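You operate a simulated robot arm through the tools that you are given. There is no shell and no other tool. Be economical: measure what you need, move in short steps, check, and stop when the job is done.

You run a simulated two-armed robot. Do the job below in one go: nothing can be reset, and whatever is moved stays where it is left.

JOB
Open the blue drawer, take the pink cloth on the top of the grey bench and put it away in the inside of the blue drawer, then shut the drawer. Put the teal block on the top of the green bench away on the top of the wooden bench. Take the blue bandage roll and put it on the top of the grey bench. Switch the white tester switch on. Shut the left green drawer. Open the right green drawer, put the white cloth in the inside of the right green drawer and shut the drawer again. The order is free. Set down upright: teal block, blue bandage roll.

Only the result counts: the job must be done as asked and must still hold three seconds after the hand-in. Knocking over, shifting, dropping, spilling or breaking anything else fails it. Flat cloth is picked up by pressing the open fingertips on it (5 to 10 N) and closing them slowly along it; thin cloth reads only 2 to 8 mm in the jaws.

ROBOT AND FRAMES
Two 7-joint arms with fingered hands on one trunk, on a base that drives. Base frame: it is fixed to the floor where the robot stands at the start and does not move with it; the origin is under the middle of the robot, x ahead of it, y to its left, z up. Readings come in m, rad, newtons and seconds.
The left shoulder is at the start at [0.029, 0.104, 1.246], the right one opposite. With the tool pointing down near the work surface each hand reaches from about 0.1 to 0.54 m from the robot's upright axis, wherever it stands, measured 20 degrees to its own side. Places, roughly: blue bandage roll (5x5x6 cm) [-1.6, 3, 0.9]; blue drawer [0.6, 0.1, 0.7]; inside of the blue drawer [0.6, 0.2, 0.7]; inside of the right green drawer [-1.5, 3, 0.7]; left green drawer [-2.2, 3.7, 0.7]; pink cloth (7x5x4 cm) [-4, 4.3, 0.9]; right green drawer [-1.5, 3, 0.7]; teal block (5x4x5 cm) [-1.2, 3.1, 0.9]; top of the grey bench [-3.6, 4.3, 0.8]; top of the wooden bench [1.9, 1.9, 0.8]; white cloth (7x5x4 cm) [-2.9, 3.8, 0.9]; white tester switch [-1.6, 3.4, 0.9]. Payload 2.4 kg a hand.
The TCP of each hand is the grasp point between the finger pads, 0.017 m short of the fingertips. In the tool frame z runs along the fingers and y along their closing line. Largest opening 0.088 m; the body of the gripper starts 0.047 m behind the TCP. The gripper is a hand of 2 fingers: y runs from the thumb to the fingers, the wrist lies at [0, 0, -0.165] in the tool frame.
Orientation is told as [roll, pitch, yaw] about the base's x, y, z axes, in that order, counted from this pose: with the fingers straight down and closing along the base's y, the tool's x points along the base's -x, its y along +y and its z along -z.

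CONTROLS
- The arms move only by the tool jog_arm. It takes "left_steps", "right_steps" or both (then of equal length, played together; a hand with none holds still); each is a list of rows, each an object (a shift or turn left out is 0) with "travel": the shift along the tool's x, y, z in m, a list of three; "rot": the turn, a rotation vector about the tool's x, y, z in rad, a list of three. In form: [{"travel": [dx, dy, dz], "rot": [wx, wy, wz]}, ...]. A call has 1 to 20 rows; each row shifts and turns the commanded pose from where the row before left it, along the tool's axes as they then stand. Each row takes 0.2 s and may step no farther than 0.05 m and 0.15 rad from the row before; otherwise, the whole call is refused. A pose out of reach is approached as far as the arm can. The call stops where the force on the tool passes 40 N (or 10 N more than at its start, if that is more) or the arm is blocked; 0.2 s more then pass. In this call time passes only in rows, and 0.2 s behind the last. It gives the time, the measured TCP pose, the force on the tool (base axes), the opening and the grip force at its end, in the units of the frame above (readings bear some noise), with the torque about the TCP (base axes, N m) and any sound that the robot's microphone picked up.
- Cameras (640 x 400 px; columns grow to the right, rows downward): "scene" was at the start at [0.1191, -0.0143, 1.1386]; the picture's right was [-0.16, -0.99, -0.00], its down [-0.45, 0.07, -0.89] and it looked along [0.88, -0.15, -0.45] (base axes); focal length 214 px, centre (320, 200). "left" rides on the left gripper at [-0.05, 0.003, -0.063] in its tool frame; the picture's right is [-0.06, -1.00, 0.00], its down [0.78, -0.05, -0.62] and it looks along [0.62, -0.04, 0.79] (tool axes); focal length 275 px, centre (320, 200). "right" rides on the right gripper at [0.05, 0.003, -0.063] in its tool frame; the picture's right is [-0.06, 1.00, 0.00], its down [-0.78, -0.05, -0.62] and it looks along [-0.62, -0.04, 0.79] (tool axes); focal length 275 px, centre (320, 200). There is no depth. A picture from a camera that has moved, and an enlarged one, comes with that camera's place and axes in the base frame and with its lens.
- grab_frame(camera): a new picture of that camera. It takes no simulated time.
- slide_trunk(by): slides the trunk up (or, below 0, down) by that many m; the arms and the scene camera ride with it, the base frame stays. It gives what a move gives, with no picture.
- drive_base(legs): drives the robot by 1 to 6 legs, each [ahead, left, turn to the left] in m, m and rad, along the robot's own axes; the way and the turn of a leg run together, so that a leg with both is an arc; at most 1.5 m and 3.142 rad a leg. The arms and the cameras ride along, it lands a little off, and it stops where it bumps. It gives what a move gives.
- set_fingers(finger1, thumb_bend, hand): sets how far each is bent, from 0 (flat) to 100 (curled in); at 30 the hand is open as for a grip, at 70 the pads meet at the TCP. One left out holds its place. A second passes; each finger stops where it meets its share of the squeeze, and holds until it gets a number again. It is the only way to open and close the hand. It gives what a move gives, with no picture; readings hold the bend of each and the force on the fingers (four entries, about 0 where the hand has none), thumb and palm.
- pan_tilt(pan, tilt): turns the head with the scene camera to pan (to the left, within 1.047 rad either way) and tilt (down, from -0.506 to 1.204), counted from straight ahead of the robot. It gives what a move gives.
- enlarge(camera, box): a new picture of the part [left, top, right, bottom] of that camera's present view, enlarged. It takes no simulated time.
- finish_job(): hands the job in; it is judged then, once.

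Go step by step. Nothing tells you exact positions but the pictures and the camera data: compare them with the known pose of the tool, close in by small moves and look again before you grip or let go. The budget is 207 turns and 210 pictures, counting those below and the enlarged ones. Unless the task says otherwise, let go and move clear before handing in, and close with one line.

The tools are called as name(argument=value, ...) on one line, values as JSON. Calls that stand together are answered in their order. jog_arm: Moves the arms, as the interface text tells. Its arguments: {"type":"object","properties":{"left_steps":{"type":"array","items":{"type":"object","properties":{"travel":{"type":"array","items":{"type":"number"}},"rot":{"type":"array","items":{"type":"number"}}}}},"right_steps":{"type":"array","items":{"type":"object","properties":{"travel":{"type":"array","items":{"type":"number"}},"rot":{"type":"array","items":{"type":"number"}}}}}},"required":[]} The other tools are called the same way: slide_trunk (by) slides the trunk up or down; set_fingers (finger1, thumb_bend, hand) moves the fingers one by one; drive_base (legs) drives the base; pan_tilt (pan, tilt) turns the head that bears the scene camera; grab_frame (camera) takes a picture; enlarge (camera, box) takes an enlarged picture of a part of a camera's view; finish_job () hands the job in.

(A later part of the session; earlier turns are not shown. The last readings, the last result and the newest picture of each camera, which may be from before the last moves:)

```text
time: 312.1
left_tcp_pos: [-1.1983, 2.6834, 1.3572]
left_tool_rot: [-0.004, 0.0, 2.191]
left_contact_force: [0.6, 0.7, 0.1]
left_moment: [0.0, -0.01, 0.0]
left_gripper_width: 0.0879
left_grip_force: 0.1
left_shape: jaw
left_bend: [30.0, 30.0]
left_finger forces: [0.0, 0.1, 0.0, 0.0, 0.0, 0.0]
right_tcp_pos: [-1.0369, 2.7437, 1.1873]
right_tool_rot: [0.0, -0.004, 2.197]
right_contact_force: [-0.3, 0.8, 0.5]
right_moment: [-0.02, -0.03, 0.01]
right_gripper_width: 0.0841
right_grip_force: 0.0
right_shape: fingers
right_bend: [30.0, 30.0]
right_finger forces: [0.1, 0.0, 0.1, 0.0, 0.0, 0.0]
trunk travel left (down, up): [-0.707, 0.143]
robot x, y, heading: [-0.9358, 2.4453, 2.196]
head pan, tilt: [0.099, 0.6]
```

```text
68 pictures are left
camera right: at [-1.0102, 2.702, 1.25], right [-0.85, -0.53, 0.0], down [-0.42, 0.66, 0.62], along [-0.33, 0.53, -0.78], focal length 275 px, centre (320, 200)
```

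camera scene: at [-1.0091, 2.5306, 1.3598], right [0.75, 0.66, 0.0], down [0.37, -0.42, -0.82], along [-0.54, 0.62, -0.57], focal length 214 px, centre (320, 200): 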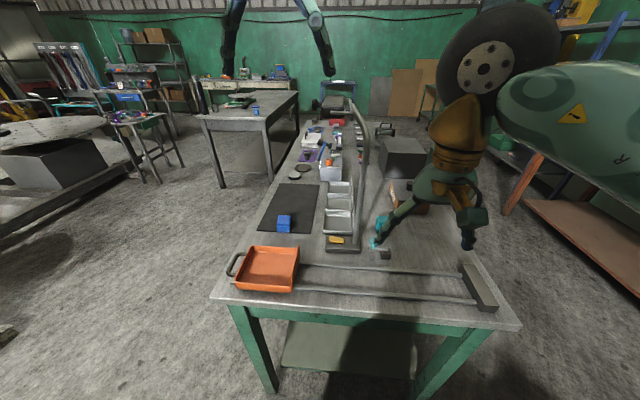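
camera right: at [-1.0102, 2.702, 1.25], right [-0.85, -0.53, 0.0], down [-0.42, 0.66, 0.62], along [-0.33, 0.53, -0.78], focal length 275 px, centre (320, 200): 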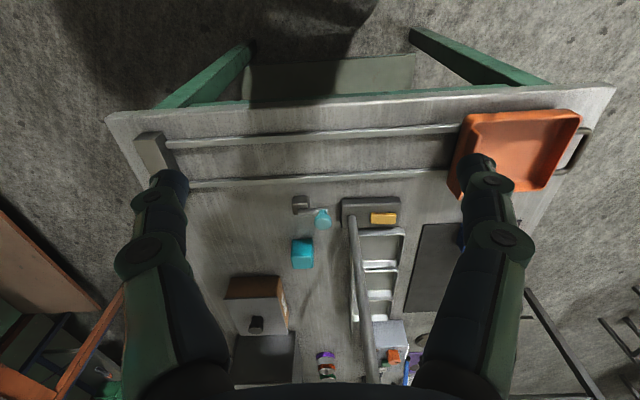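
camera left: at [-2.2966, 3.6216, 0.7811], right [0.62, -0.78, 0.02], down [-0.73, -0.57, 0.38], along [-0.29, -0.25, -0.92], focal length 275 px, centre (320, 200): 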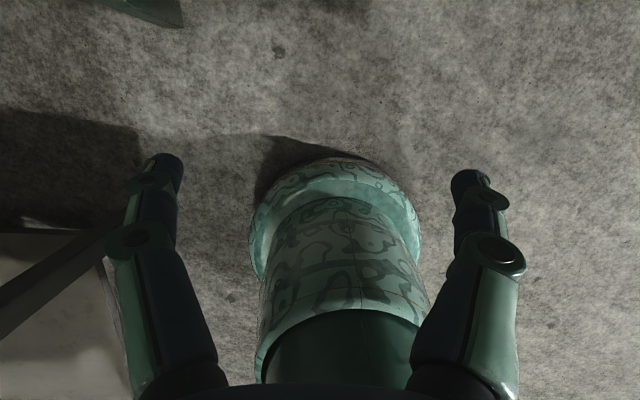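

The teal block is at (-1.212, 3.095); the lamp post stands about 14 cm to its left. I pull the left arm back away from the lamp, lower the trunk, and drive 0.2 m closer.

jog_arm(left_steps=[{"travel": [0.035, 0.025, 0]}, {"travel": [0.035, 0.025, 0]}, {"travel": [0.035, 0.025, 0]}, {"travel": [0.035, 0.025, 0]}])

slide_trunk(by=-0.12)

drive_base(legs=[[0.19, 0, 0]])

grab_frame(camera="right")

grab_frame(camera="scene")

```text
time: 313.1
left_tcp_pos: [-1.2099, 2.5283, 1.3626]
left_tool_rot: [-0.004, 0.0, 2.191]
left_contact_force: [0.1, 1.0, 0.3]
left_moment: [-0.01, -0.01, 0.01]
left_gripper_width: 0.0878
left_grip_force: 0.0
left_shape: jaw
left_bend: [30.0, 30.0]
left_finger forces: [0.1, 0.1, 0.0, 0.1, 0.0, 0.0]
left hand out of reach, approached as far as the arm can: row 4
right_tcp_pos: [-1.0374, 2.7434, 1.1872]
right_tool_rot: [0.0, -0.005, 2.198]
right_contact_force: [0.0, 0.2, 0.7]
right_moment: [-0.01, -0.01, -0.03]
right_gripper_width: 0.0841
right_grip_force: 0.0
right_shape: fingers
right_bend: [30.0, 30.0]
right_finger forces: [0.0, 0.1, 0.0, 0.0, 0.0, 0.0]
trunk travel left (down, up): [-0.707, 0.143]
robot x, y, heading: [-0.9364, 2.4436, 2.194]
head pan, tilt: [0.099, 0.6]
```

```text
time: 314.6
left_tcp_pos: [-1.2118, 2.5295, 1.2406]
left_tool_rot: [-0.004, 0.011, 2.19]
left_contact_force: [0.8, 0.4, 0.0]
left_moment: [-0.01, 0.02, -0.01]
left_gripper_width: 0.0877
left_grip_force: 0.0
left_shape: jaw
left_bend: [30.0, 30.0]
left_finger forces: [0.0, 0.1, 0.0, 0.1, 0.0, 0.1]
right_tcp_pos: [-1.0373, 2.744, 1.0677]
right_tool_rot: [-0.001, -0.003, 2.198]
right_contact_force: [1.3, 0.8, -0.4]
right_moment: [0.02, 0.01, -0.03]
right_gripper_width: 0.0843
right_grip_force: 0.1
right_shape: fingers
right_bend: [30.0, 30.0]
right_finger forces: [0.1, 0.0, 0.1, 0.0, 0.0, 0.1]
trunk travel left (down, up): [-0.587, 0.263]
robot x, y, heading: [-0.9338, 2.4433, 2.188]
head pan, tilt: [0.099, 0.6]
```

```text
time: 316.2
left_tcp_pos: [-1.3245, 2.689, 1.2396]
left_tool_rot: [-0.004, 0.013, 2.185]
left_contact_force: [0.1, -0.9, 0.2]
left_moment: [-0.01, -0.03, 0.01]
left_gripper_width: 0.0879
left_grip_force: 0.1
left_shape: jaw
left_bend: [30.0, 30.0]
left_finger forces: [0.0, 0.0, 0.0, 0.0, 0.0, 0.1]
right_tcp_pos: [-1.1484, 2.903, 1.066]
right_tool_rot: [-0.001, -0.004, 2.192]
right_contact_force: [-0.2, -0.8, -0.6]
right_moment: [0.0, -0.03, 0.0]
right_gripper_width: 0.0841
right_grip_force: 0.0
right_shape: fingers
right_bend: [30.0, 30.0]
right_finger forces: [0.0, 0.0, 0.0, 0.1, 0.1, 0.0]
trunk travel left (down, up): [-0.587, 0.263]
robot x, y, heading: [-1.05, 2.6025, 2.189]
head pan, tilt: [0.099, 0.6]
```

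```text
67 pictures are left
camera right: at [-1.1221, 2.8612, 1.1298], right [-0.85, -0.53, 0.0], down [-0.42, 0.66, 0.62], along [-0.33, 0.53, -0.78], focal length 275 px, centre (320, 200)
```

right: 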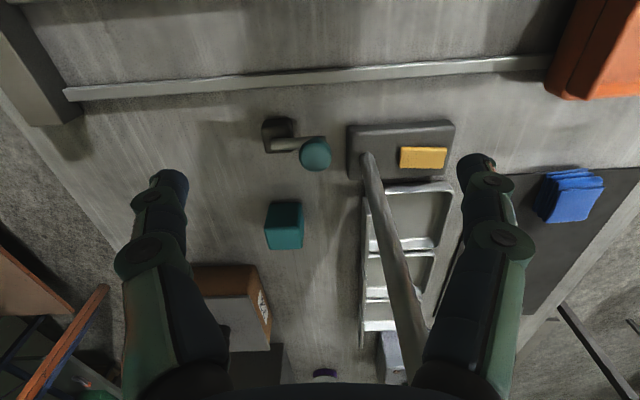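

```text
66 pictures are left
camera scene: at [-1.1224, 2.6904, 1.2395], right [0.75, 0.66, 0.0], down [0.37, -0.43, -0.82], along [-0.54, 0.62, -0.57], focal length 214 px, centre (320, 200)
```

scene: 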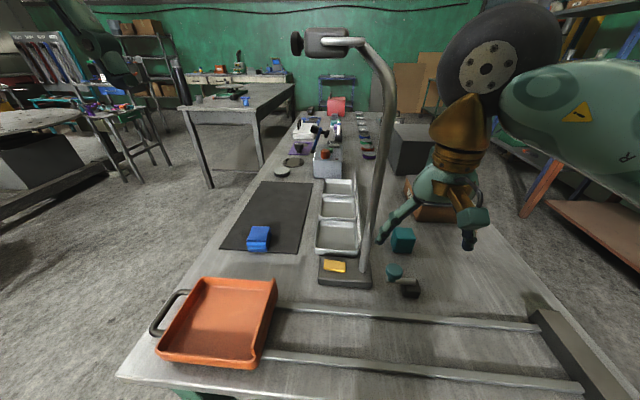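

Everything's clear: block at (-1.213, 3.091), lamp to its left, small joystick in front. I move right, then forward over the block.

jog_arm(right_steps=[{"travel": [0, -0.045, 0]}, {"travel": [-0.045, -0.012, 0]}, {"travel": [-0.048, 0, 0]}, {"travel": [-0.048, 0, 0]}, {"travel": [-0.048, 0, 0]}, {"travel": [0, 0, 0.045]}])

grab_frame(camera="right")

grab_frame(camera="scene")

```text
time: 317.6
left_tcp_pos: [-1.3228, 2.6877, 1.2395]
left_tool_rot: [-0.002, 0.01, 2.185]
left_contact_force: [0.7, 0.5, 0.8]
left_moment: [0.01, 0.02, 0.02]
left_gripper_width: 0.0879
left_grip_force: 0.0
left_shape: jaw
left_bend: [30.0, 30.0]
left_finger forces: [0.1, 0.0, 0.0, 0.1, 0.0, 0.0]
right_tcp_pos: [-1.212, 3.0905, 1.0232]
right_tool_rot: [-0.001, -0.006, 2.193]
right_contact_force: [0.5, 0.5, -0.2]
right_moment: [-0.01, 0.03, 0.0]
right_gripper_width: 0.0838
right_grip_force: 0.0
right_shape: fingers
right_bend: [30.0, 30.0]
right_finger forces: [0.0, 0.0, 0.0, 0.0, 0.0, 0.0]
trunk travel left (down, up): [-0.587, 0.263]
robot x, y, heading: [-1.0449, 2.6017, 2.19]
head pan, tilt: [0.099, 0.6]
```

```text
65 pictures are left
camera right: at [-1.1852, 3.0483, 1.0863], right [-0.85, -0.53, 0.0], down [-0.42, 0.66, 0.62], along [-0.33, 0.53, -0.78], focal length 275 px, centre (320, 200)
```

right: 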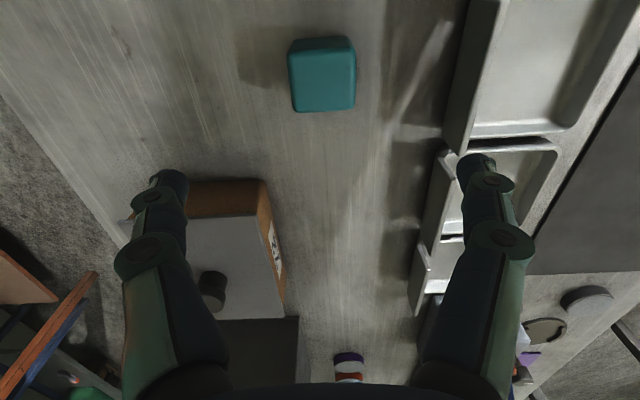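

```text
64 pictures are left
camera scene: at [-1.1217, 2.6896, 1.2395], right [0.75, 0.66, 0.0], down [0.37, -0.43, -0.82], along [-0.54, 0.62, -0.57], focal length 214 px, centre (320, 200)
```

scene: 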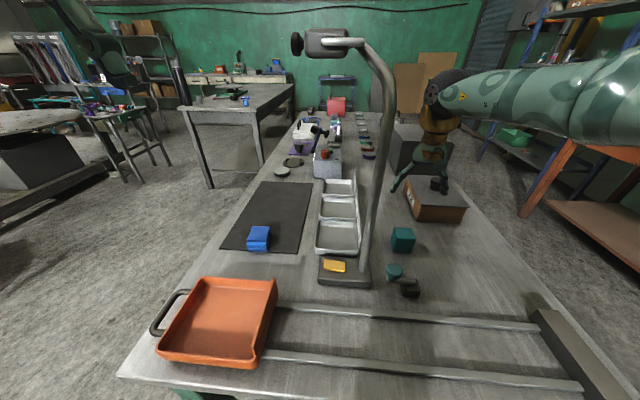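

Perfectly aligned over the block. I lower the trunk 7 cm, then jog down and grip.

slide_trunk(by=-0.07)

jog_arm(right_steps=[{"travel": [0, 0, 0.03]}, {"travel": [0, 0, 0.025]}, {"travel": [0, 0, 0.013]}])

grab_frame(camera="right")

```text
time: 318.7
left_tcp_pos: [-1.3249, 2.6902, 1.1699]
left_tool_rot: [-0.003, 0.017, 2.185]
left_contact_force: [0.7, 0.9, 0.0]
left_moment: [-0.06, 0.04, 0.0]
left_gripper_width: 0.0879
left_grip_force: 0.1
left_shape: jaw
left_bend: [30.0, 30.0]
left_finger forces: [0.0, 0.1, 0.1, 0.0, 0.0, 0.0]
right_tcp_pos: [-1.2129, 3.0894, 0.9539]
right_tool_rot: [0.002, -0.004, 2.192]
right_contact_force: [-0.5, -0.5, -0.4]
right_moment: [0.01, -0.01, -0.01]
right_gripper_width: 0.0842
right_grip_force: 0.1
right_shape: fingers
right_bend: [30.0, 30.0]
right_finger forces: [0.1, 0.1, 0.0, 0.0, 0.1, 0.0]
trunk travel left (down, up): [-0.517, 0.333]
robot x, y, heading: [-1.0487, 2.6038, 2.192]
head pan, tilt: [0.099, 0.6]
```

```text
time: 319.5
left_tcp_pos: [-1.3251, 2.6907, 1.1692]
left_tool_rot: [-0.003, 0.017, 2.186]
left_contact_force: [0.6, 0.0, -0.2]
left_moment: [-0.01, -0.01, 0.0]
left_gripper_width: 0.0877
left_grip_force: 0.1
left_shape: jaw
left_bend: [30.0, 30.0]
left_finger forces: [0.0, 0.0, 0.0, 0.0, 0.0, 0.0]
right_tcp_pos: [-1.2108, 3.0868, 0.8856]
right_tool_rot: [-0.001, -0.002, 2.19]
right_contact_force: [-0.1, -0.4, 0.3]
right_moment: [0.01, -0.01, -0.02]
right_gripper_width: 0.0842
right_grip_force: 0.0
right_shape: fingers
right_bend: [30.0, 30.0]
right_finger forces: [0.0, 0.1, 0.1, 0.1, 0.1, 0.0]
trunk travel left (down, up): [-0.517, 0.333]
robot x, y, heading: [-1.0485, 2.6018, 2.186]
head pan, tilt: [0.099, 0.6]
```

```text
63 pictures are left
camera right: at [-1.185, 3.0455, 0.9487], right [-0.85, -0.53, 0.0], down [-0.42, 0.66, 0.62], along [-0.33, 0.53, -0.78], focal length 275 px, centre (320, 200)
```

right: 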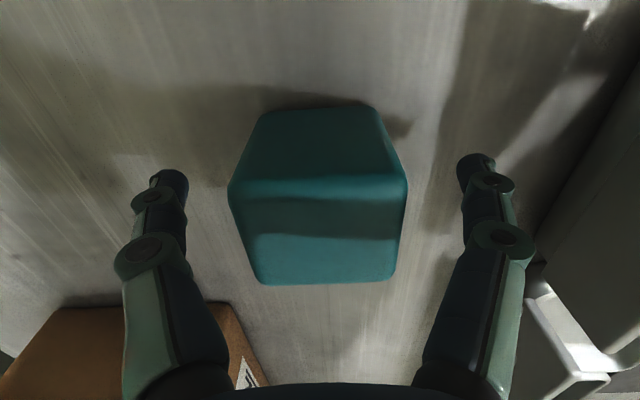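

The block is between the fingers. I close and lift.

set_fingers(hand="right", finger1=62, thumb_bend=62)

jog_arm(right_steps=[{"travel": [0, 0, -0.02]}, {"travel": [0, 0, -0.04]}])

grab_frame(camera="right")

```text
time: 320.5
left_tcp_pos: [-1.3253, 2.6897, 1.1697]
left_tool_rot: [-0.004, 0.02, 2.186]
left_contact_force: [-0.9, 0.5, -0.2]
left_moment: [-0.01, 0.02, 0.03]
left_gripper_width: 0.0881
left_grip_force: 0.1
left_shape: jaw
left_bend: [30.0, 30.0]
left_finger forces: [0.1, 0.1, 0.0, 0.0, 0.0, 0.1]
right_tcp_pos: [-1.2125, 3.0874, 0.8863]
right_tool_rot: [0.0, -0.002, 2.191]
right_contact_force: [0.6, 0.8, 0.1]
right_moment: [-0.04, 0.04, 0.03]
right_gripper_width: 0.0357
right_grip_force: 5.1
right_shape: fingers
right_bend: [51.0, 57.0]
right_finger forces: [4.8, 0.1, 0.1, 0.0, 5.2, 0.0]
trunk travel left (down, up): [-0.517, 0.333]
robot x, y, heading: [-1.0476, 2.6015, 2.187]
head pan, tilt: [0.099, 0.6]
```

```text
time: 321.1
left_tcp_pos: [-1.3249, 2.6896, 1.1687]
left_tool_rot: [-0.003, 0.017, 2.184]
left_contact_force: [-0.7, -0.2, -0.2]
left_moment: [0.01, 0.03, -0.01]
left_gripper_width: 0.0879
left_grip_force: 0.0
left_shape: jaw
left_bend: [30.0, 30.0]
left_finger forces: [0.0, 0.1, 0.0, 0.0, 0.1, 0.0]
right_tcp_pos: [-1.2126, 3.0907, 0.9445]
right_tool_rot: [0.0, -0.002, 2.19]
right_contact_force: [0.6, 0.1, -1.8]
right_moment: [0.02, -0.02, 0.0]
right_gripper_width: 0.0354
right_grip_force: 5.0
right_shape: fingers
right_bend: [51.0, 57.0]
right_finger forces: [5.0, 0.0, 0.1, 0.0, 5.0, 0.0]
trunk travel left (down, up): [-0.517, 0.333]
robot x, y, heading: [-1.0466, 2.5995, 2.193]
head pan, tilt: [0.099, 0.6]
```

```text
62 pictures are left
camera right: at [-1.1857, 3.0483, 1.0087], right [-0.85, -0.53, 0.0], down [-0.42, 0.67, 0.62], along [-0.33, 0.53, -0.78], focal length 275 px, centre (320, 200)
```

right: 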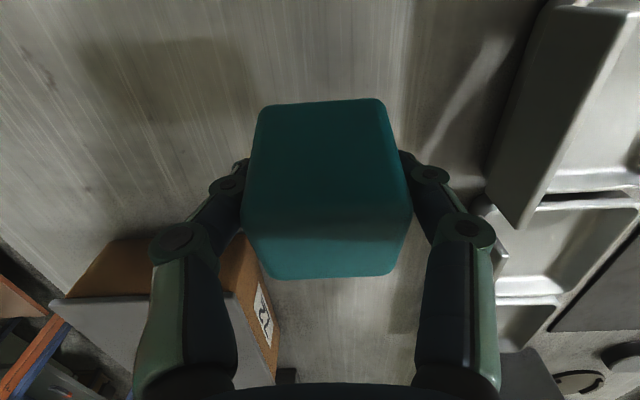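

Block held. I firm the grip, lift higher, back out, and look right toward the wooden bench.

set_fingers(hand="right", finger1=66, thumb_bend=66)

jog_arm(right_steps=[{"travel": [0, 0, -0.045]}, {"travel": [0, 0, -0.04]}])

drive_base(legs=[[-0.2, 0, 0]])

slide_trunk(by=0.15)

drive_base(legs=[[0, 0, -1.2]])

pan_tilt(pan=-0.4, tilt=0.5)

grab_frame(camera="scene")

```text
time: 322.1
left_tcp_pos: [-1.3243, 2.69, 1.1681]
left_tool_rot: [-0.002, 0.019, 2.185]
left_contact_force: [0.1, -1.0, 0.2]
left_moment: [0.01, 0.0, 0.0]
left_gripper_width: 0.0879
left_grip_force: 0.1
left_shape: jaw
left_bend: [30.0, 30.0]
left_finger forces: [0.1, 0.1, 0.1, 0.0, 0.1, 0.0]
right_tcp_pos: [-1.2117, 3.0904, 0.9453]
right_tool_rot: [0.002, -0.003, 2.192]
right_contact_force: [-0.5, -0.1, -2.6]
right_moment: [-0.04, -0.06, 0.01]
right_gripper_width: 0.0354
right_grip_force: 5.1
right_shape: fingers
right_bend: [49.0, 60.0]
right_finger forces: [5.7, 0.0, 0.1, 0.1, 5.7, 0.0]
trunk travel left (down, up): [-0.517, 0.333]
robot x, y, heading: [-1.0473, 2.6008, 2.19]
head pan, tilt: [0.099, 0.6]
```

```text
time: 322.7
left_tcp_pos: [-1.3253, 2.6898, 1.1683]
left_tool_rot: [-0.004, 0.017, 2.185]
left_contact_force: [-0.7, -0.6, -0.1]
left_moment: [-0.02, -0.02, -0.02]
left_gripper_width: 0.0879
left_grip_force: 0.0
left_shape: jaw
left_bend: [30.0, 30.0]
left_finger forces: [0.0, 0.0, 0.1, 0.0, 0.1, 0.0]
right_tcp_pos: [-1.2129, 3.0916, 1.0306]
right_tool_rot: [-0.001, -0.002, 2.192]
right_contact_force: [0.1, 0.0, -2.7]
right_moment: [-0.02, -0.04, 0.04]
right_gripper_width: 0.0352
right_grip_force: 5.1
right_shape: fingers
right_bend: [49.0, 60.0]
right_finger forces: [5.7, 0.0, 0.0, 0.0, 5.9, 0.0]
trunk travel left (down, up): [-0.517, 0.333]
robot x, y, heading: [-1.0491, 2.5991, 2.19]
head pan, tilt: [0.099, 0.6]
```

```text
time: 324.3
left_tcp_pos: [-1.2101, 2.5258, 1.1687]
left_tool_rot: [-0.004, 0.018, 2.191]
left_contact_force: [-0.1, -0.3, -0.8]
left_moment: [0.0, -0.02, -0.01]
left_gripper_width: 0.088
left_grip_force: 0.1
left_shape: jaw
left_bend: [30.0, 30.0]
left_finger forces: [0.1, 0.0, 0.0, 0.0, 0.0, 0.0]
right_tcp_pos: [-1.0988, 2.9264, 1.0312]
right_tool_rot: [0.0, -0.002, 2.197]
right_contact_force: [1.3, -0.1, -2.6]
right_moment: [0.01, -0.01, 0.01]
right_gripper_width: 0.0355
right_grip_force: 5.7
right_shape: fingers
right_bend: [49.0, 60.0]
right_finger forces: [5.7, 0.0, 0.0, 0.0, 5.7, 0.1]
trunk travel left (down, up): [-0.517, 0.333]
robot x, y, heading: [-0.9336, 2.4377, 2.193]
head pan, tilt: [0.099, 0.6]
```

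```text
time: 326.0
left_tcp_pos: [-1.21, 2.5269, 1.3183]
left_tool_rot: [-0.002, 0.02, 2.189]
left_contact_force: [-0.4, 0.0, 0.3]
left_moment: [0.0, -0.02, 0.01]
left_gripper_width: 0.088
left_grip_force: 0.1
left_shape: jaw
left_bend: [30.0, 30.0]
left_finger forces: [0.0, 0.1, 0.0, 0.0, 0.0, 0.0]
right_tcp_pos: [-1.0995, 2.9265, 1.1807]
right_tool_rot: [-0.001, -0.004, 2.198]
right_contact_force: [-0.3, 0.2, -3.3]
right_moment: [-0.01, 0.03, 0.02]
right_gripper_width: 0.0354
right_grip_force: 5.5
right_shape: fingers
right_bend: [49.0, 60.0]
right_finger forces: [5.7, 0.0, 0.1, 0.0, 5.7, 0.0]
trunk travel left (down, up): [-0.667, 0.183]
robot x, y, heading: [-0.9307, 2.4388, 2.193]
head pan, tilt: [0.099, 0.6]
```

```text
time: 329.5
left_tcp_pos: [-0.9405, 2.7279, 1.3189]
left_tool_rot: [-0.003, 0.019, 0.959]
left_contact_force: [-0.7, -0.5, -0.6]
left_moment: [-0.01, 0.01, -0.05]
left_gripper_width: 0.0879
left_grip_force: 0.1
left_shape: jaw
left_bend: [30.0, 30.0]
left_finger forces: [0.1, 0.0, 0.0, 0.0, 0.0, 0.0]
right_tcp_pos: [-0.5256, 2.7587, 1.1802]
right_tool_rot: [-0.001, -0.003, 0.967]
right_contact_force: [0.5, -0.1, -3.1]
right_moment: [0.01, 0.01, 0.0]
right_gripper_width: 0.0356
right_grip_force: 5.7
right_shape: fingers
right_bend: [49.0, 60.0]
right_finger forces: [5.7, 0.0, 0.0, 0.0, 5.6, 0.0]
trunk travel left (down, up): [-0.667, 0.183]
robot x, y, heading: [-0.932, 2.4372, 0.961]
head pan, tilt: [0.099, 0.6]
```

```text
time: 330.4
left_tcp_pos: [-0.9398, 2.7286, 1.3204]
left_tool_rot: [-0.005, 0.021, 0.961]
left_contact_force: [0.4, 0.4, -0.2]
left_moment: [-0.01, 0.04, -0.03]
left_gripper_width: 0.0878
left_grip_force: 0.0
left_shape: jaw
left_bend: [30.0, 30.0]
left_finger forces: [0.0, 0.0, 0.0, 0.0, 0.0, 0.0]
right_tcp_pos: [-0.5258, 2.7593, 1.1814]
right_tool_rot: [0.0, -0.004, 0.966]
right_contact_force: [0.3, 0.1, -2.8]
right_moment: [-0.03, -0.01, -0.01]
right_gripper_width: 0.0355
right_grip_force: 6.0
right_shape: fingers
right_bend: [49.0, 60.0]
right_finger forces: [5.7, 0.1, 0.1, 0.0, 5.6, 0.0]
trunk travel left (down, up): [-0.667, 0.183]
robot x, y, heading: [-0.9337, 2.4347, 0.956]
head pan, tilt: [-0.4, 0.499]
```

```text
61 pictures are left
camera scene: at [-0.8398, 2.5085, 1.3288], right [0.53, -0.85, 0.0], down [-0.41, -0.26, -0.88], along [0.74, 0.47, -0.48], focal length 214 px, centre (320, 200)
```

scene: 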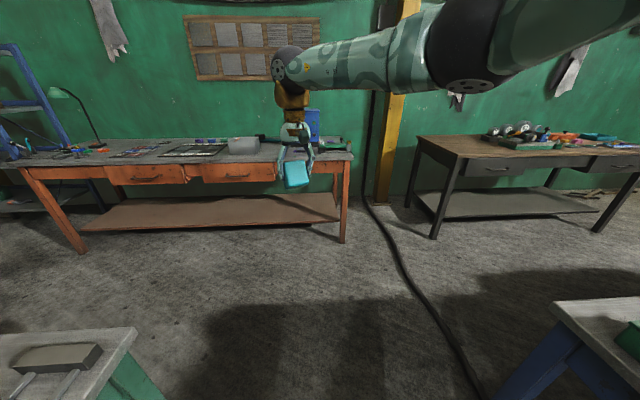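

The wooden bench is the brown one on the right; its left part is empty. Its front edge is at f of about 2.27. I turn, drive through the gap into the aisle and along to the empty part.

drive_base(legs=[[0, 0, -0.341], [0.92, 0, 0], [0, -1.15, 0]])

pan_tilt(pan=0.0, tilt=0.6)

grab_frame(camera="scene")

grab_frame(camera="right")

```text
time: 341.8
left_tcp_pos: [0.5755, 2.3222, 1.3193]
left_tool_rot: [-0.002, 0.02, 0.62]
left_contact_force: [0.1, -1.2, 0.2]
left_moment: [0.0, -0.01, -0.03]
left_gripper_width: 0.0883
left_grip_force: 0.0
left_shape: jaw
left_bend: [30.0, 30.0]
left_finger forces: [0.0, 0.0, 0.0, 0.0, 0.0, 0.1]
right_tcp_pos: [0.9763, 2.2125, 1.1804]
right_tool_rot: [0.0, -0.001, 0.627]
right_contact_force: [0.4, -0.4, -2.7]
right_moment: [-0.04, 0.04, 0.0]
right_gripper_width: 0.0354
right_grip_force: 5.6
right_shape: fingers
right_bend: [49.0, 60.0]
right_finger forces: [5.7, 0.0, 0.1, 0.0, 5.8, 0.0]
trunk travel left (down, up): [-0.667, 0.183]
robot x, y, heading: [0.486, 2.0481, 0.621]
head pan, tilt: [-0.4, 0.499]
```

```text
time: 342.6
left_tcp_pos: [0.5748, 2.3234, 1.3198]
left_tool_rot: [-0.004, 0.019, 0.618]
left_contact_force: [-0.2, 0.2, -0.5]
left_moment: [0.02, -0.02, -0.02]
left_gripper_width: 0.0881
left_grip_force: 0.1
left_shape: jaw
left_bend: [30.0, 30.0]
left_finger forces: [0.1, 0.0, 0.0, 0.0, 0.0, 0.0]
right_tcp_pos: [0.9768, 2.2122, 1.1813]
right_tool_rot: [-0.001, -0.005, 0.626]
right_contact_force: [-0.5, -0.6, -2.0]
right_moment: [-0.01, -0.01, 0.01]
right_gripper_width: 0.0351
right_grip_force: 5.3
right_shape: fingers
right_bend: [49.0, 60.0]
right_finger forces: [5.7, 0.0, 0.0, 0.0, 5.7, 0.1]
trunk travel left (down, up): [-0.667, 0.183]
robot x, y, heading: [0.4826, 2.0464, 0.616]
head pan, tilt: [0.0, 0.6]
```

```text
60 pictures are left
camera scene: at [0.58, 2.1135, 1.3197], right [0.58, -0.81, 0.0], down [-0.46, -0.33, -0.82], along [0.67, 0.48, -0.57], focal length 214 px, centre (320, 200)
```

scene: 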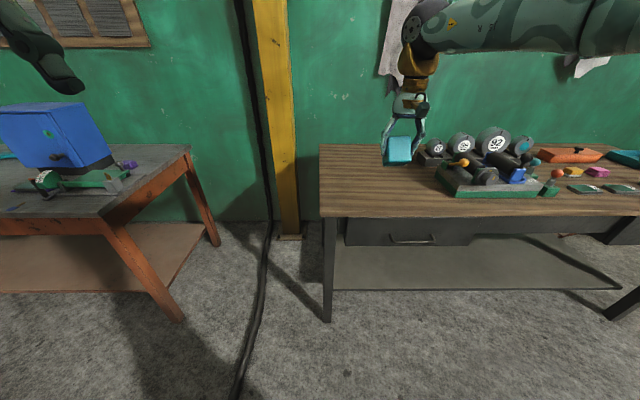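

```text
59 pictures are left
camera right: at [0.9339, 2.1865, 1.2438], right [-0.53, 0.85, 0.0], down [0.66, 0.42, 0.62], along [0.53, 0.33, -0.78], focal length 275 px, centre (320, 200)
```

right: 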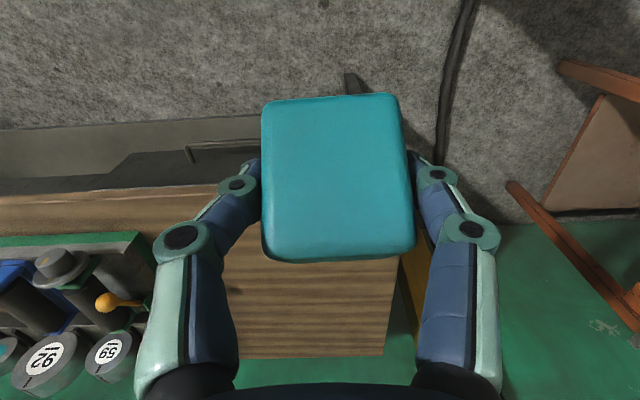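

The block has pitched a little in the grip, which I'll watch when placing. The free left part of the wooden bench spans l 0.95 to 1.39; I drive 0.34 m forward and lower the trunk.

drive_base(legs=[[0.345, 0, 0]])

slide_trunk(by=-0.16)

grab_frame(camera="right")

grab_frame(camera="scene")

```text
time: 344.9
left_tcp_pos: [0.8635, 2.5293, 1.3183]
left_tool_rot: [-0.003, 0.02, 0.621]
left_contact_force: [0.2, 0.1, 0.3]
left_moment: [0.01, 0.01, -0.03]
left_gripper_width: 0.088
left_grip_force: 0.1
left_shape: jaw
left_bend: [30.0, 30.0]
left_finger forces: [0.0, 0.0, 0.1, 0.1, 0.0, 0.1]
right_tcp_pos: [1.2643, 2.4195, 1.1786]
right_tool_rot: [0.001, -0.003, 0.627]
right_contact_force: [0.1, 0.8, -3.1]
right_moment: [-0.02, 0.02, 0.03]
right_gripper_width: 0.0353
right_grip_force: 6.1
right_shape: fingers
right_bend: [49.0, 60.0]
right_finger forces: [5.8, 0.0, 0.0, 0.0, 5.7, 0.0]
trunk travel left (down, up): [-0.667, 0.183]
robot x, y, heading: [0.7732, 2.2512, 0.622]
head pan, tilt: [0.0, 0.6]
```

```text
time: 346.8
left_tcp_pos: [0.8616, 2.5284, 1.1598]
left_tool_rot: [-0.005, 0.019, 0.62]
left_contact_force: [-0.3, 0.2, 0.2]
left_moment: [-0.01, 0.01, -0.02]
left_gripper_width: 0.0879
left_grip_force: 0.0
left_shape: jaw
left_bend: [30.0, 30.0]
left_finger forces: [0.0, 0.0, 0.0, 0.1, 0.0, 0.1]
right_tcp_pos: [1.2623, 2.419, 1.0204]
right_tool_rot: [0.0, -0.003, 0.628]
right_contact_force: [0.4, 0.7, -3.1]
right_moment: [-0.03, -0.01, 0.03]
right_gripper_width: 0.0353
right_grip_force: 5.7
right_shape: fingers
right_bend: [49.0, 60.0]
right_finger forces: [5.7, 0.1, 0.1, 0.1, 5.7, 0.0]
trunk travel left (down, up): [-0.507, 0.343]
robot x, y, heading: [0.7699, 2.2509, 0.624]
head pan, tilt: [0.0, 0.6]
```

```text
58 pictures are left
camera right: at [1.2208, 2.3919, 1.084], right [-0.53, 0.85, 0.0], down [0.66, 0.42, 0.62], along [0.53, 0.33, -0.78], focal length 275 px, centre (320, 200)
```

right: 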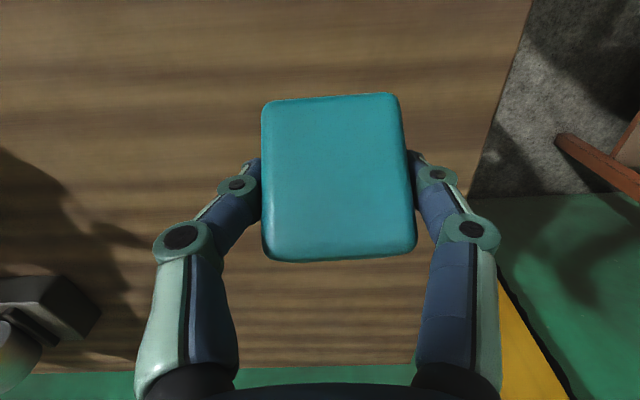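

```text
57 pictures are left
camera scene: at [0.868, 2.3198, 1.1593], right [0.58, -0.81, 0.0], down [-0.46, -0.33, -0.82], along [0.67, 0.48, -0.57], focal length 214 px, centre (320, 200)
```

scene: 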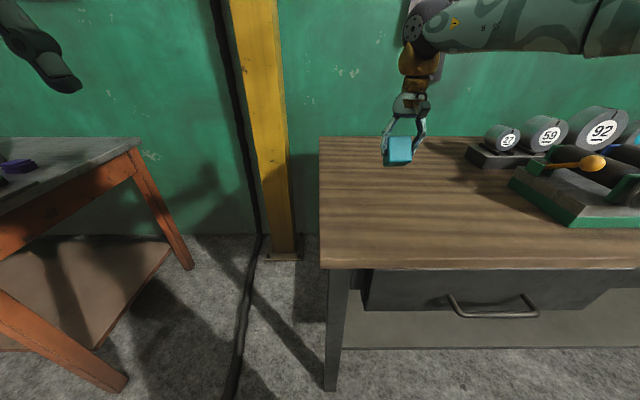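

The block has swung further in the grip. I enlarge to judge its tilt.

enlarge(camera="scene", box=[360, 80, 450, 180])

enlarge(camera="right", box=[220, 70, 460, 290])

```text
4.00 times, centred on (405, 130) of scene
camera zoom: at [0.868, 2.3198, 1.1593], right [0.58, -0.81, 0.0], down [-0.46, -0.33, -0.82], along [0.67, 0.48, -0.57], focal length 858 px, centre (-20, 480)
```

zoom: 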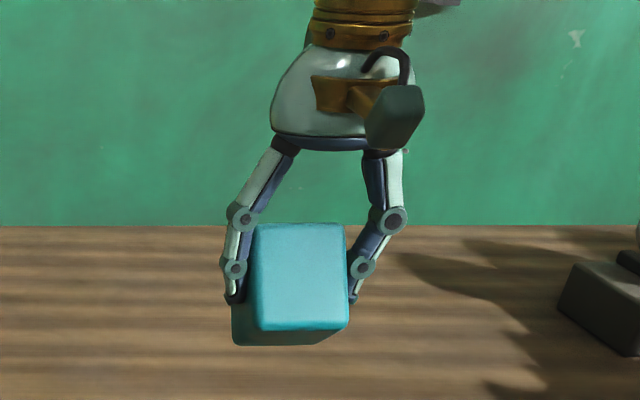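

```text
1.82 times, centred on (340, 180) of right
camera zoom: at [1.2208, 2.3919, 1.084], right [-0.53, 0.85, 0.0], down [0.66, 0.42, 0.62], along [0.53, 0.33, -0.78], focal length 500 px, centre (284, 236)
```

zoom: 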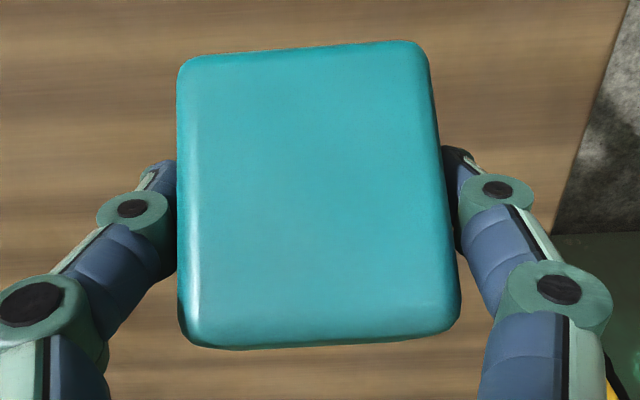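

The block hangs pitched about 30 degrees (near side up). I squeeze harder and tilt the hand forward about 30 degrees to bring the block level, then look.

set_fingers(hand="right", finger1=80, thumb_bend=80)

jog_arm(right_steps=[{"rot": [0, -0.1, 0]}, {"rot": [0, -0.1, 0]}, {"rot": [0, -0.1, 0]}, {"rot": [0, -0.1, 0]}, {"rot": [0, -0.1, 0]}])

enlarge(camera="scene", box=[360, 80, 450, 180])

grab_frame(camera="right")

```text
time: 347.8
left_tcp_pos: [0.8616, 2.5283, 1.1591]
left_tool_rot: [-0.004, 0.019, 0.621]
left_contact_force: [-0.8, -0.5, 0.3]
left_moment: [0.01, 0.03, 0.0]
left_gripper_width: 0.0877
left_grip_force: 0.1
left_shape: jaw
left_bend: [30.0, 30.0]
left_finger forces: [0.1, 0.0, 0.0, 0.1, 0.1, 0.0]
right_tcp_pos: [1.2628, 2.4185, 1.0204]
right_tool_rot: [-0.002, -0.005, 0.629]
right_contact_force: [0.7, -0.3, -2.5]
right_moment: [-0.02, 0.01, -0.05]
right_gripper_width: 0.0348
right_grip_force: 9.7
right_shape: fingers
right_bend: [46.0, 67.0]
right_finger forces: [10.2, 0.1, 0.0, 0.1, 10.1, 0.1]
trunk travel left (down, up): [-0.507, 0.343]
robot x, y, heading: [0.7751, 2.2541, 0.624]
head pan, tilt: [0.0, 0.6]
```

```text
time: 349.0
left_tcp_pos: [0.8629, 2.5282, 1.1603]
left_tool_rot: [-0.003, 0.02, 0.62]
left_contact_force: [0.6, 0.5, 0.4]
left_moment: [0.0, 0.02, 0.04]
left_gripper_width: 0.0881
left_grip_force: 0.0
left_shape: jaw
left_bend: [30.0, 30.0]
left_finger forces: [0.0, 0.0, 0.0, 0.0, 0.0, 0.1]
right_tcp_pos: [1.2622, 2.4188, 1.0211]
right_tool_rot: [0.0, -0.506, 0.626]
right_contact_force: [0.2, 0.4, -2.0]
right_moment: [-0.07, -0.02, 0.01]
right_gripper_width: 0.035
right_grip_force: 10.1
right_shape: fingers
right_bend: [46.0, 67.0]
right_finger forces: [10.2, 0.0, 0.1, 0.1, 10.1, 0.0]
trunk travel left (down, up): [-0.507, 0.343]
robot x, y, heading: [0.7727, 2.2562, 0.621]
head pan, tilt: [0.0, 0.6]
```

```text
4.00 times, centred on (405, 130) of scene
camera zoom: at [0.8681, 2.3198, 1.1592], right [0.58, -0.81, 0.0], down [-0.46, -0.33, -0.82], along [0.67, 0.48, -0.57], focal length 858 px, centre (-20, 480)
```

zoom: 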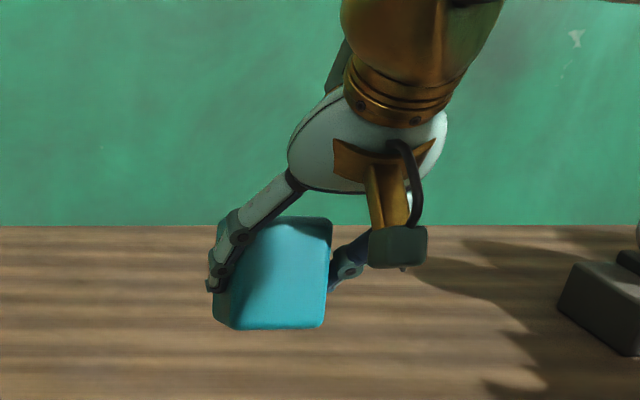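

```text
53 pictures are left
camera right: at [1.2007, 2.3777, 1.0518], right [-0.54, 0.84, 0.03], down [0.34, 0.19, 0.92], along [0.77, 0.51, -0.39], focal length 275 px, centre (320, 200)
```

right: 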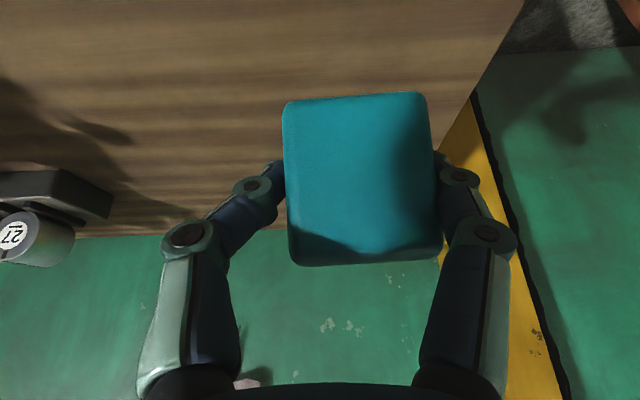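

The block followed the hand. I zoom tighter to judge the remaining pitch.

enlarge(camera="scene", box=[378, 125, 428, 170])

enlarge(camera="right", box=[260, 70, 470, 290])

```text
8.89 times, centred on (403, 148) of scene
camera zoom: at [0.8681, 2.3198, 1.1592], right [0.58, -0.81, 0.0], down [-0.46, -0.33, -0.82], along [0.67, 0.48, -0.57], focal length 1906 px, centre (-418, 667)
```

zoom: 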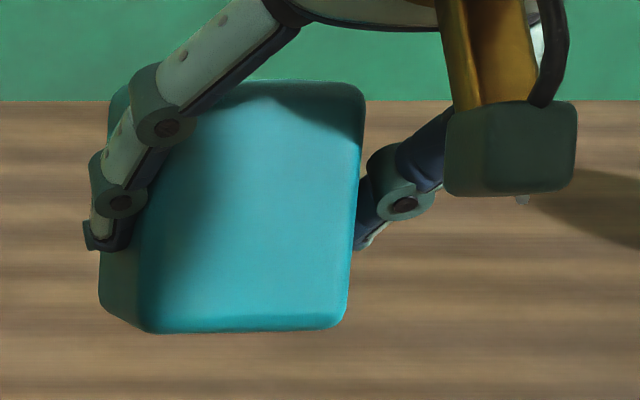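

```text
1.82 times, centred on (365, 180) of right
camera zoom: at [1.2007, 2.3777, 1.0518], right [-0.54, 0.84, 0.03], down [0.34, 0.19, 0.92], along [0.77, 0.51, -0.39], focal length 500 px, centre (238, 236)
```

zoom: 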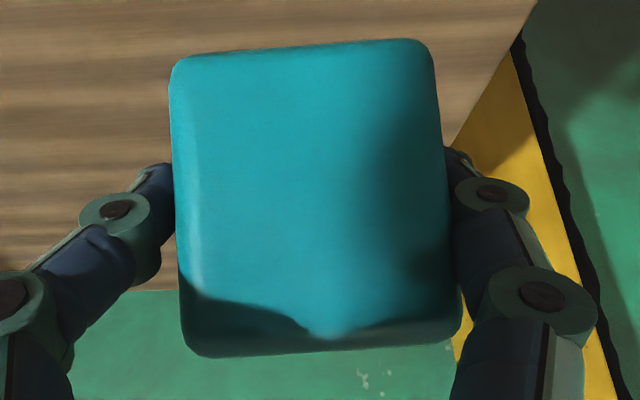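

About 10 degrees of pitch remain, so I tilt slightly more, then lower straight down toward the bench.

jog_arm(right_steps=[{"rot": [0, -0.12, 0]}, {"travel": [0.0206, 0, 0.0283]}, {"travel": [0.0206, 0, 0.0283]}, {"travel": [0.0147, 0, 0.0202]}])

grab_frame(camera="right")

enlarge(camera="scene", box=[360, 140, 450, 196])

```text
time: 350.0
left_tcp_pos: [0.8615, 2.5282, 1.1594]
left_tool_rot: [-0.005, 0.02, 0.619]
left_contact_force: [0.5, 0.2, 0.3]
left_moment: [-0.01, 0.0, -0.02]
left_gripper_width: 0.0878
left_grip_force: 0.1
left_shape: jaw
left_bend: [30.0, 30.0]
left_finger forces: [0.1, 0.0, 0.0, 0.1, 0.0, 0.0]
right_tcp_pos: [1.2614, 2.417, 0.9253]
right_tool_rot: [-0.001, -0.623, 0.627]
right_contact_force: [0.9, 0.7, -2.6]
right_moment: [-0.03, 0.04, -0.02]
right_gripper_width: 0.035
right_grip_force: 10.1
right_shape: fingers
right_bend: [46.0, 67.0]
right_finger forces: [10.4, 0.1, 0.0, 0.0, 10.1, 0.0]
trunk travel left (down, up): [-0.507, 0.343]
robot x, y, heading: [0.7707, 2.2509, 0.617]
head pan, tilt: [0.0, 0.6]
```

```text
50 pictures are left
camera right: at [1.1974, 2.3749, 0.9478], right [-0.54, 0.84, 0.04], down [0.25, 0.12, 0.96], along [0.8, 0.53, -0.28], focal length 275 px, centre (320, 200)
```

right: 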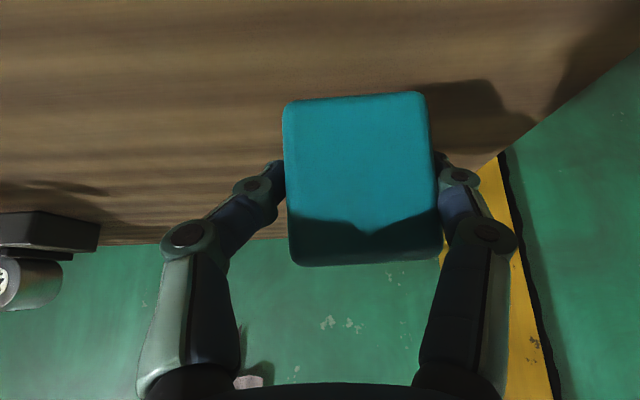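

```text
7.11 times, centred on (405, 168) of scene
camera zoom: at [0.8681, 2.3199, 1.1592], right [0.58, -0.81, 0.0], down [-0.46, -0.33, -0.82], along [0.67, 0.48, -0.57], focal length 1525 px, centre (-284, 428)
```

zoom: 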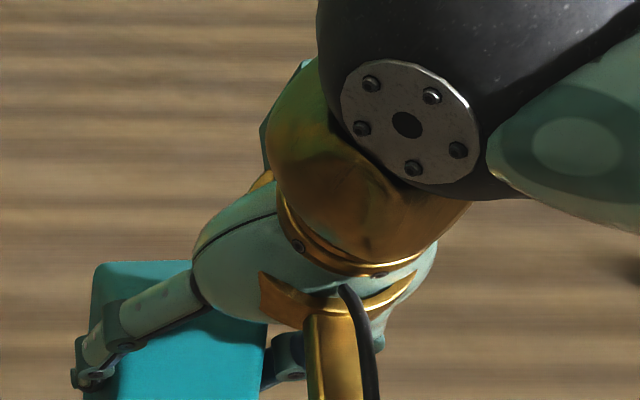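

jog_arm(right_steps=[{"travel": [0.0118, 0, 0.0162]}, {"travel": [0.0059, 0, 0.0081]}, {"travel": [0.0024, 0, 0.0032]}, {"travel": [0.0024, 0, 0.0032]}])

grab_frame(camera="right")

enlarge(camera="scene", box=[350, 150, 460, 220])

```text
time: 351.0
left_tcp_pos: [0.8615, 2.5294, 1.1592]
left_tool_rot: [-0.003, 0.019, 0.619]
left_contact_force: [0.0, -0.1, 0.3]
left_moment: [0.0, -0.01, 0.01]
left_gripper_width: 0.0881
left_grip_force: 0.0
left_shape: jaw
left_bend: [30.0, 30.0]
left_finger forces: [0.0, 0.1, 0.0, 0.0, 0.0, 0.0]
right_tcp_pos: [1.2616, 2.4176, 0.887]
right_tool_rot: [-0.001, -0.622, 0.626]
right_contact_force: [-0.3, -0.2, -2.2]
right_moment: [-0.06, 0.01, 0.0]
right_gripper_width: 0.0349
right_grip_force: 10.2
right_shape: fingers
right_bend: [46.0, 67.0]
right_finger forces: [10.2, 0.1, 0.1, 0.0, 10.1, 0.1]
trunk travel left (down, up): [-0.507, 0.343]
robot x, y, heading: [0.7703, 2.2527, 0.617]
head pan, tilt: [0.0, 0.6]
```

```text
48 pictures are left
camera right: at [1.1969, 2.3751, 0.9098], right [-0.54, 0.84, 0.04], down [0.25, 0.12, 0.96], along [0.8, 0.53, -0.28], focal length 275 px, centre (320, 200)
```

right: 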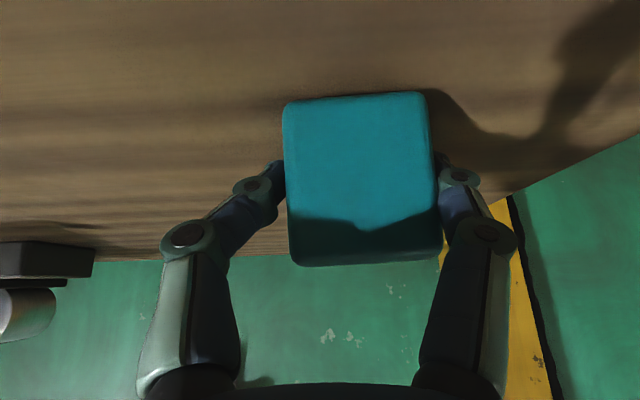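

```text
5.71 times, centred on (405, 185) of scene
camera zoom: at [0.8681, 2.3199, 1.1592], right [0.58, -0.81, 0.0], down [-0.46, -0.33, -0.82], along [0.67, 0.48, -0.57], focal length 1226 px, centre (-166, 286)
```

zoom: 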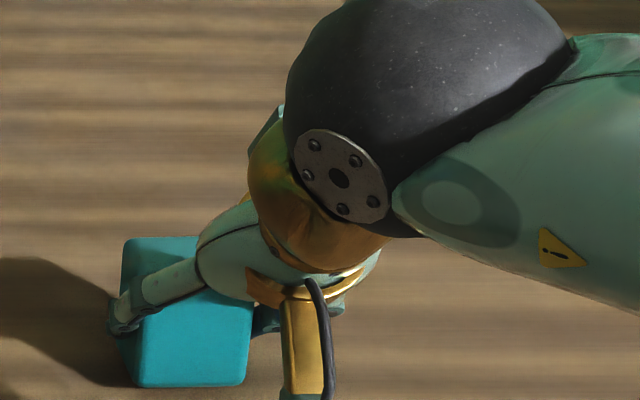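

Nearly touching. I go on in 3 mm steps until contact.

jog_arm(right_steps=[{"travel": [0.0018, 0, 0.0024]}, {"travel": [0.0018, 0, 0.0024]}])

jog_arm(right_steps=[{"travel": [0.0012, 0, 0.0016]}, {"travel": [0.0012, 0, 0.0016]}])

enlarge(camera="right", box=[240, 60, 480, 290])

```text
time: 351.6
left_tcp_pos: [0.8623, 2.5274, 1.1589]
left_tool_rot: [-0.002, 0.02, 0.619]
left_contact_force: [-0.4, 0.3, 0.0]
left_moment: [-0.02, 0.0, 0.02]
left_gripper_width: 0.088
left_grip_force: 0.1
left_shape: jaw
left_bend: [30.0, 30.0]
left_finger forces: [0.1, 0.0, 0.0, 0.0, 0.0, 0.1]
right_tcp_pos: [1.2623, 2.417, 0.8824]
right_tool_rot: [0.0, -0.623, 0.627]
right_contact_force: [-1.4, -1.0, 2.0]
right_moment: [0.08, -0.04, -0.01]
right_gripper_width: 0.035
right_grip_force: 11.0
right_shape: fingers
right_bend: [46.0, 67.0]
right_finger forces: [11.2, 0.0, 0.0, 0.0, 10.4, 0.0]
trunk travel left (down, up): [-0.507, 0.343]
robot x, y, heading: [0.7718, 2.2513, 0.618]
head pan, tilt: [0.0, 0.6]
```

```text
time: 352.2
left_tcp_pos: [0.8619, 2.5272, 1.1599]
left_tool_rot: [-0.004, 0.017, 0.619]
left_contact_force: [0.4, 0.9, -0.8]
left_moment: [-0.02, -0.02, 0.01]
left_gripper_width: 0.088
left_grip_force: 0.1
left_shape: jaw
left_bend: [30.0, 30.0]
left_finger forces: [0.0, 0.1, 0.1, 0.0, 0.0, 0.0]
right_tcp_pos: [1.2621, 2.4186, 0.8787]
right_tool_rot: [0.001, -0.626, 0.625]
right_contact_force: [-0.4, -2.7, 13.2]
right_moment: [0.14, -0.01, 0.01]
right_gripper_width: 0.0349
right_grip_force: 12.2
right_shape: fingers
right_bend: [47.0, 68.0]
right_finger forces: [11.8, 0.0, 0.0, 0.1, 12.2, 0.0]
trunk travel left (down, up): [-0.507, 0.343]
robot x, y, heading: [0.7708, 2.2502, 0.625]
head pan, tilt: [0.0, 0.6]
```

```text
1.74 times, centred on (360, 175) of right
camera zoom: at [1.1973, 2.3748, 0.901], right [-0.54, 0.84, 0.04], down [0.25, 0.12, 0.96], along [0.8, 0.53, -0.27], focal length 479 px, centre (250, 244)
```

zoom: 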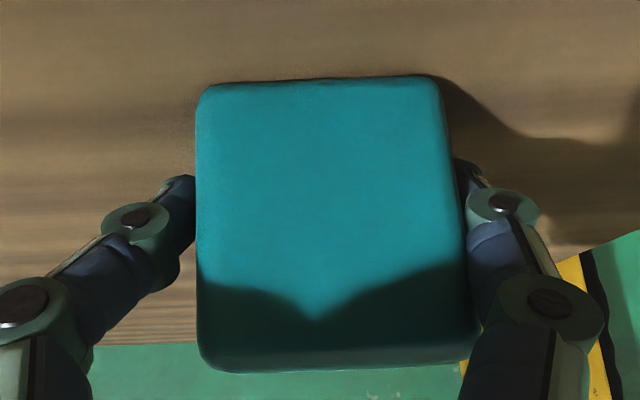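

It's resting on the bench with 13 N. I ease off, open the fingers, and look.

jog_arm(right_steps=[{"travel": [-0.0009, 0, -0.0012]}])

set_fingers(hand="right", finger1=30, thumb_bend=30)

grab_frame(camera="right")

enlarge(camera="scene", box=[350, 150, 460, 220])

```text
time: 352.6
left_tcp_pos: [0.8604, 2.5279, 1.1588]
left_tool_rot: [-0.004, 0.018, 0.619]
left_contact_force: [-0.5, 0.0, 0.3]
left_moment: [-0.01, 0.0, 0.0]
left_gripper_width: 0.0879
left_grip_force: 0.0
left_shape: jaw
left_bend: [30.0, 30.0]
left_finger forces: [0.0, 0.0, 0.0, 0.0, 0.0, 0.0]
right_tcp_pos: [1.2608, 2.4171, 0.8792]
right_tool_rot: [-0.002, -0.624, 0.627]
right_contact_force: [-0.4, -2.2, 8.8]
right_moment: [0.1, -0.08, 0.02]
right_gripper_width: 0.035
right_grip_force: 11.6
right_shape: fingers
right_bend: [47.0, 68.0]
right_finger forces: [11.6, 0.1, 0.0, 0.1, 11.9, 0.0]
trunk travel left (down, up): [-0.507, 0.343]
robot x, y, heading: [0.7722, 2.2501, 0.623]
head pan, tilt: [0.0, 0.6]
```

```text
time: 353.6
left_tcp_pos: [0.8628, 2.5295, 1.1596]
left_tool_rot: [-0.003, 0.018, 0.62]
left_contact_force: [-0.1, 0.5, 0.1]
left_moment: [-0.02, 0.0, 0.01]
left_gripper_width: 0.0881
left_grip_force: 0.0
left_shape: jaw
left_bend: [30.0, 30.0]
left_finger forces: [0.1, 0.0, 0.0, 0.0, 0.1, 0.0]
right_tcp_pos: [1.2626, 2.4172, 0.8787]
right_tool_rot: [0.001, -0.623, 0.626]
right_contact_force: [0.4, 0.1, -0.5]
right_moment: [0.0, -0.01, -0.01]
right_gripper_width: 0.0833
right_grip_force: 0.0
right_shape: fingers
right_bend: [30.0, 30.0]
right_finger forces: [0.0, 0.0, 0.1, 0.0, 0.1, 0.0]
trunk travel left (down, up): [-0.507, 0.343]
robot x, y, heading: [0.7725, 2.2481, 0.623]
head pan, tilt: [0.0, 0.6]
```

```text
45 pictures are left
camera right: at [1.1979, 2.3752, 0.9013], right [-0.54, 0.84, 0.04], down [0.25, 0.12, 0.96], along [0.8, 0.53, -0.28], focal length 275 px, centre (320, 200)
```

right: 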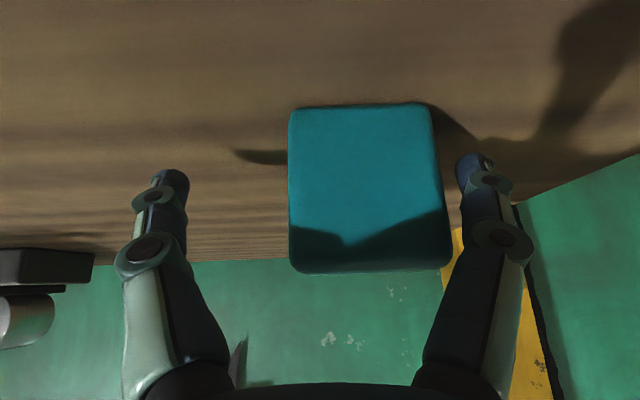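

```text
5.71 times, centred on (405, 185) of scene
camera zoom: at [0.8679, 2.3198, 1.1592], right [0.58, -0.81, 0.0], down [-0.46, -0.33, -0.82], along [0.67, 0.48, -0.57], focal length 1226 px, centre (-166, 286)
```

zoom: 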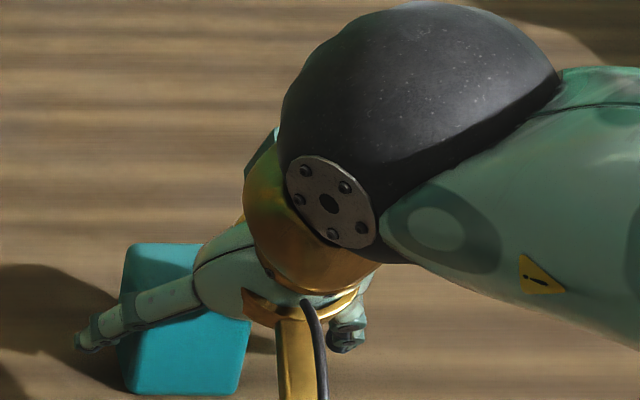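

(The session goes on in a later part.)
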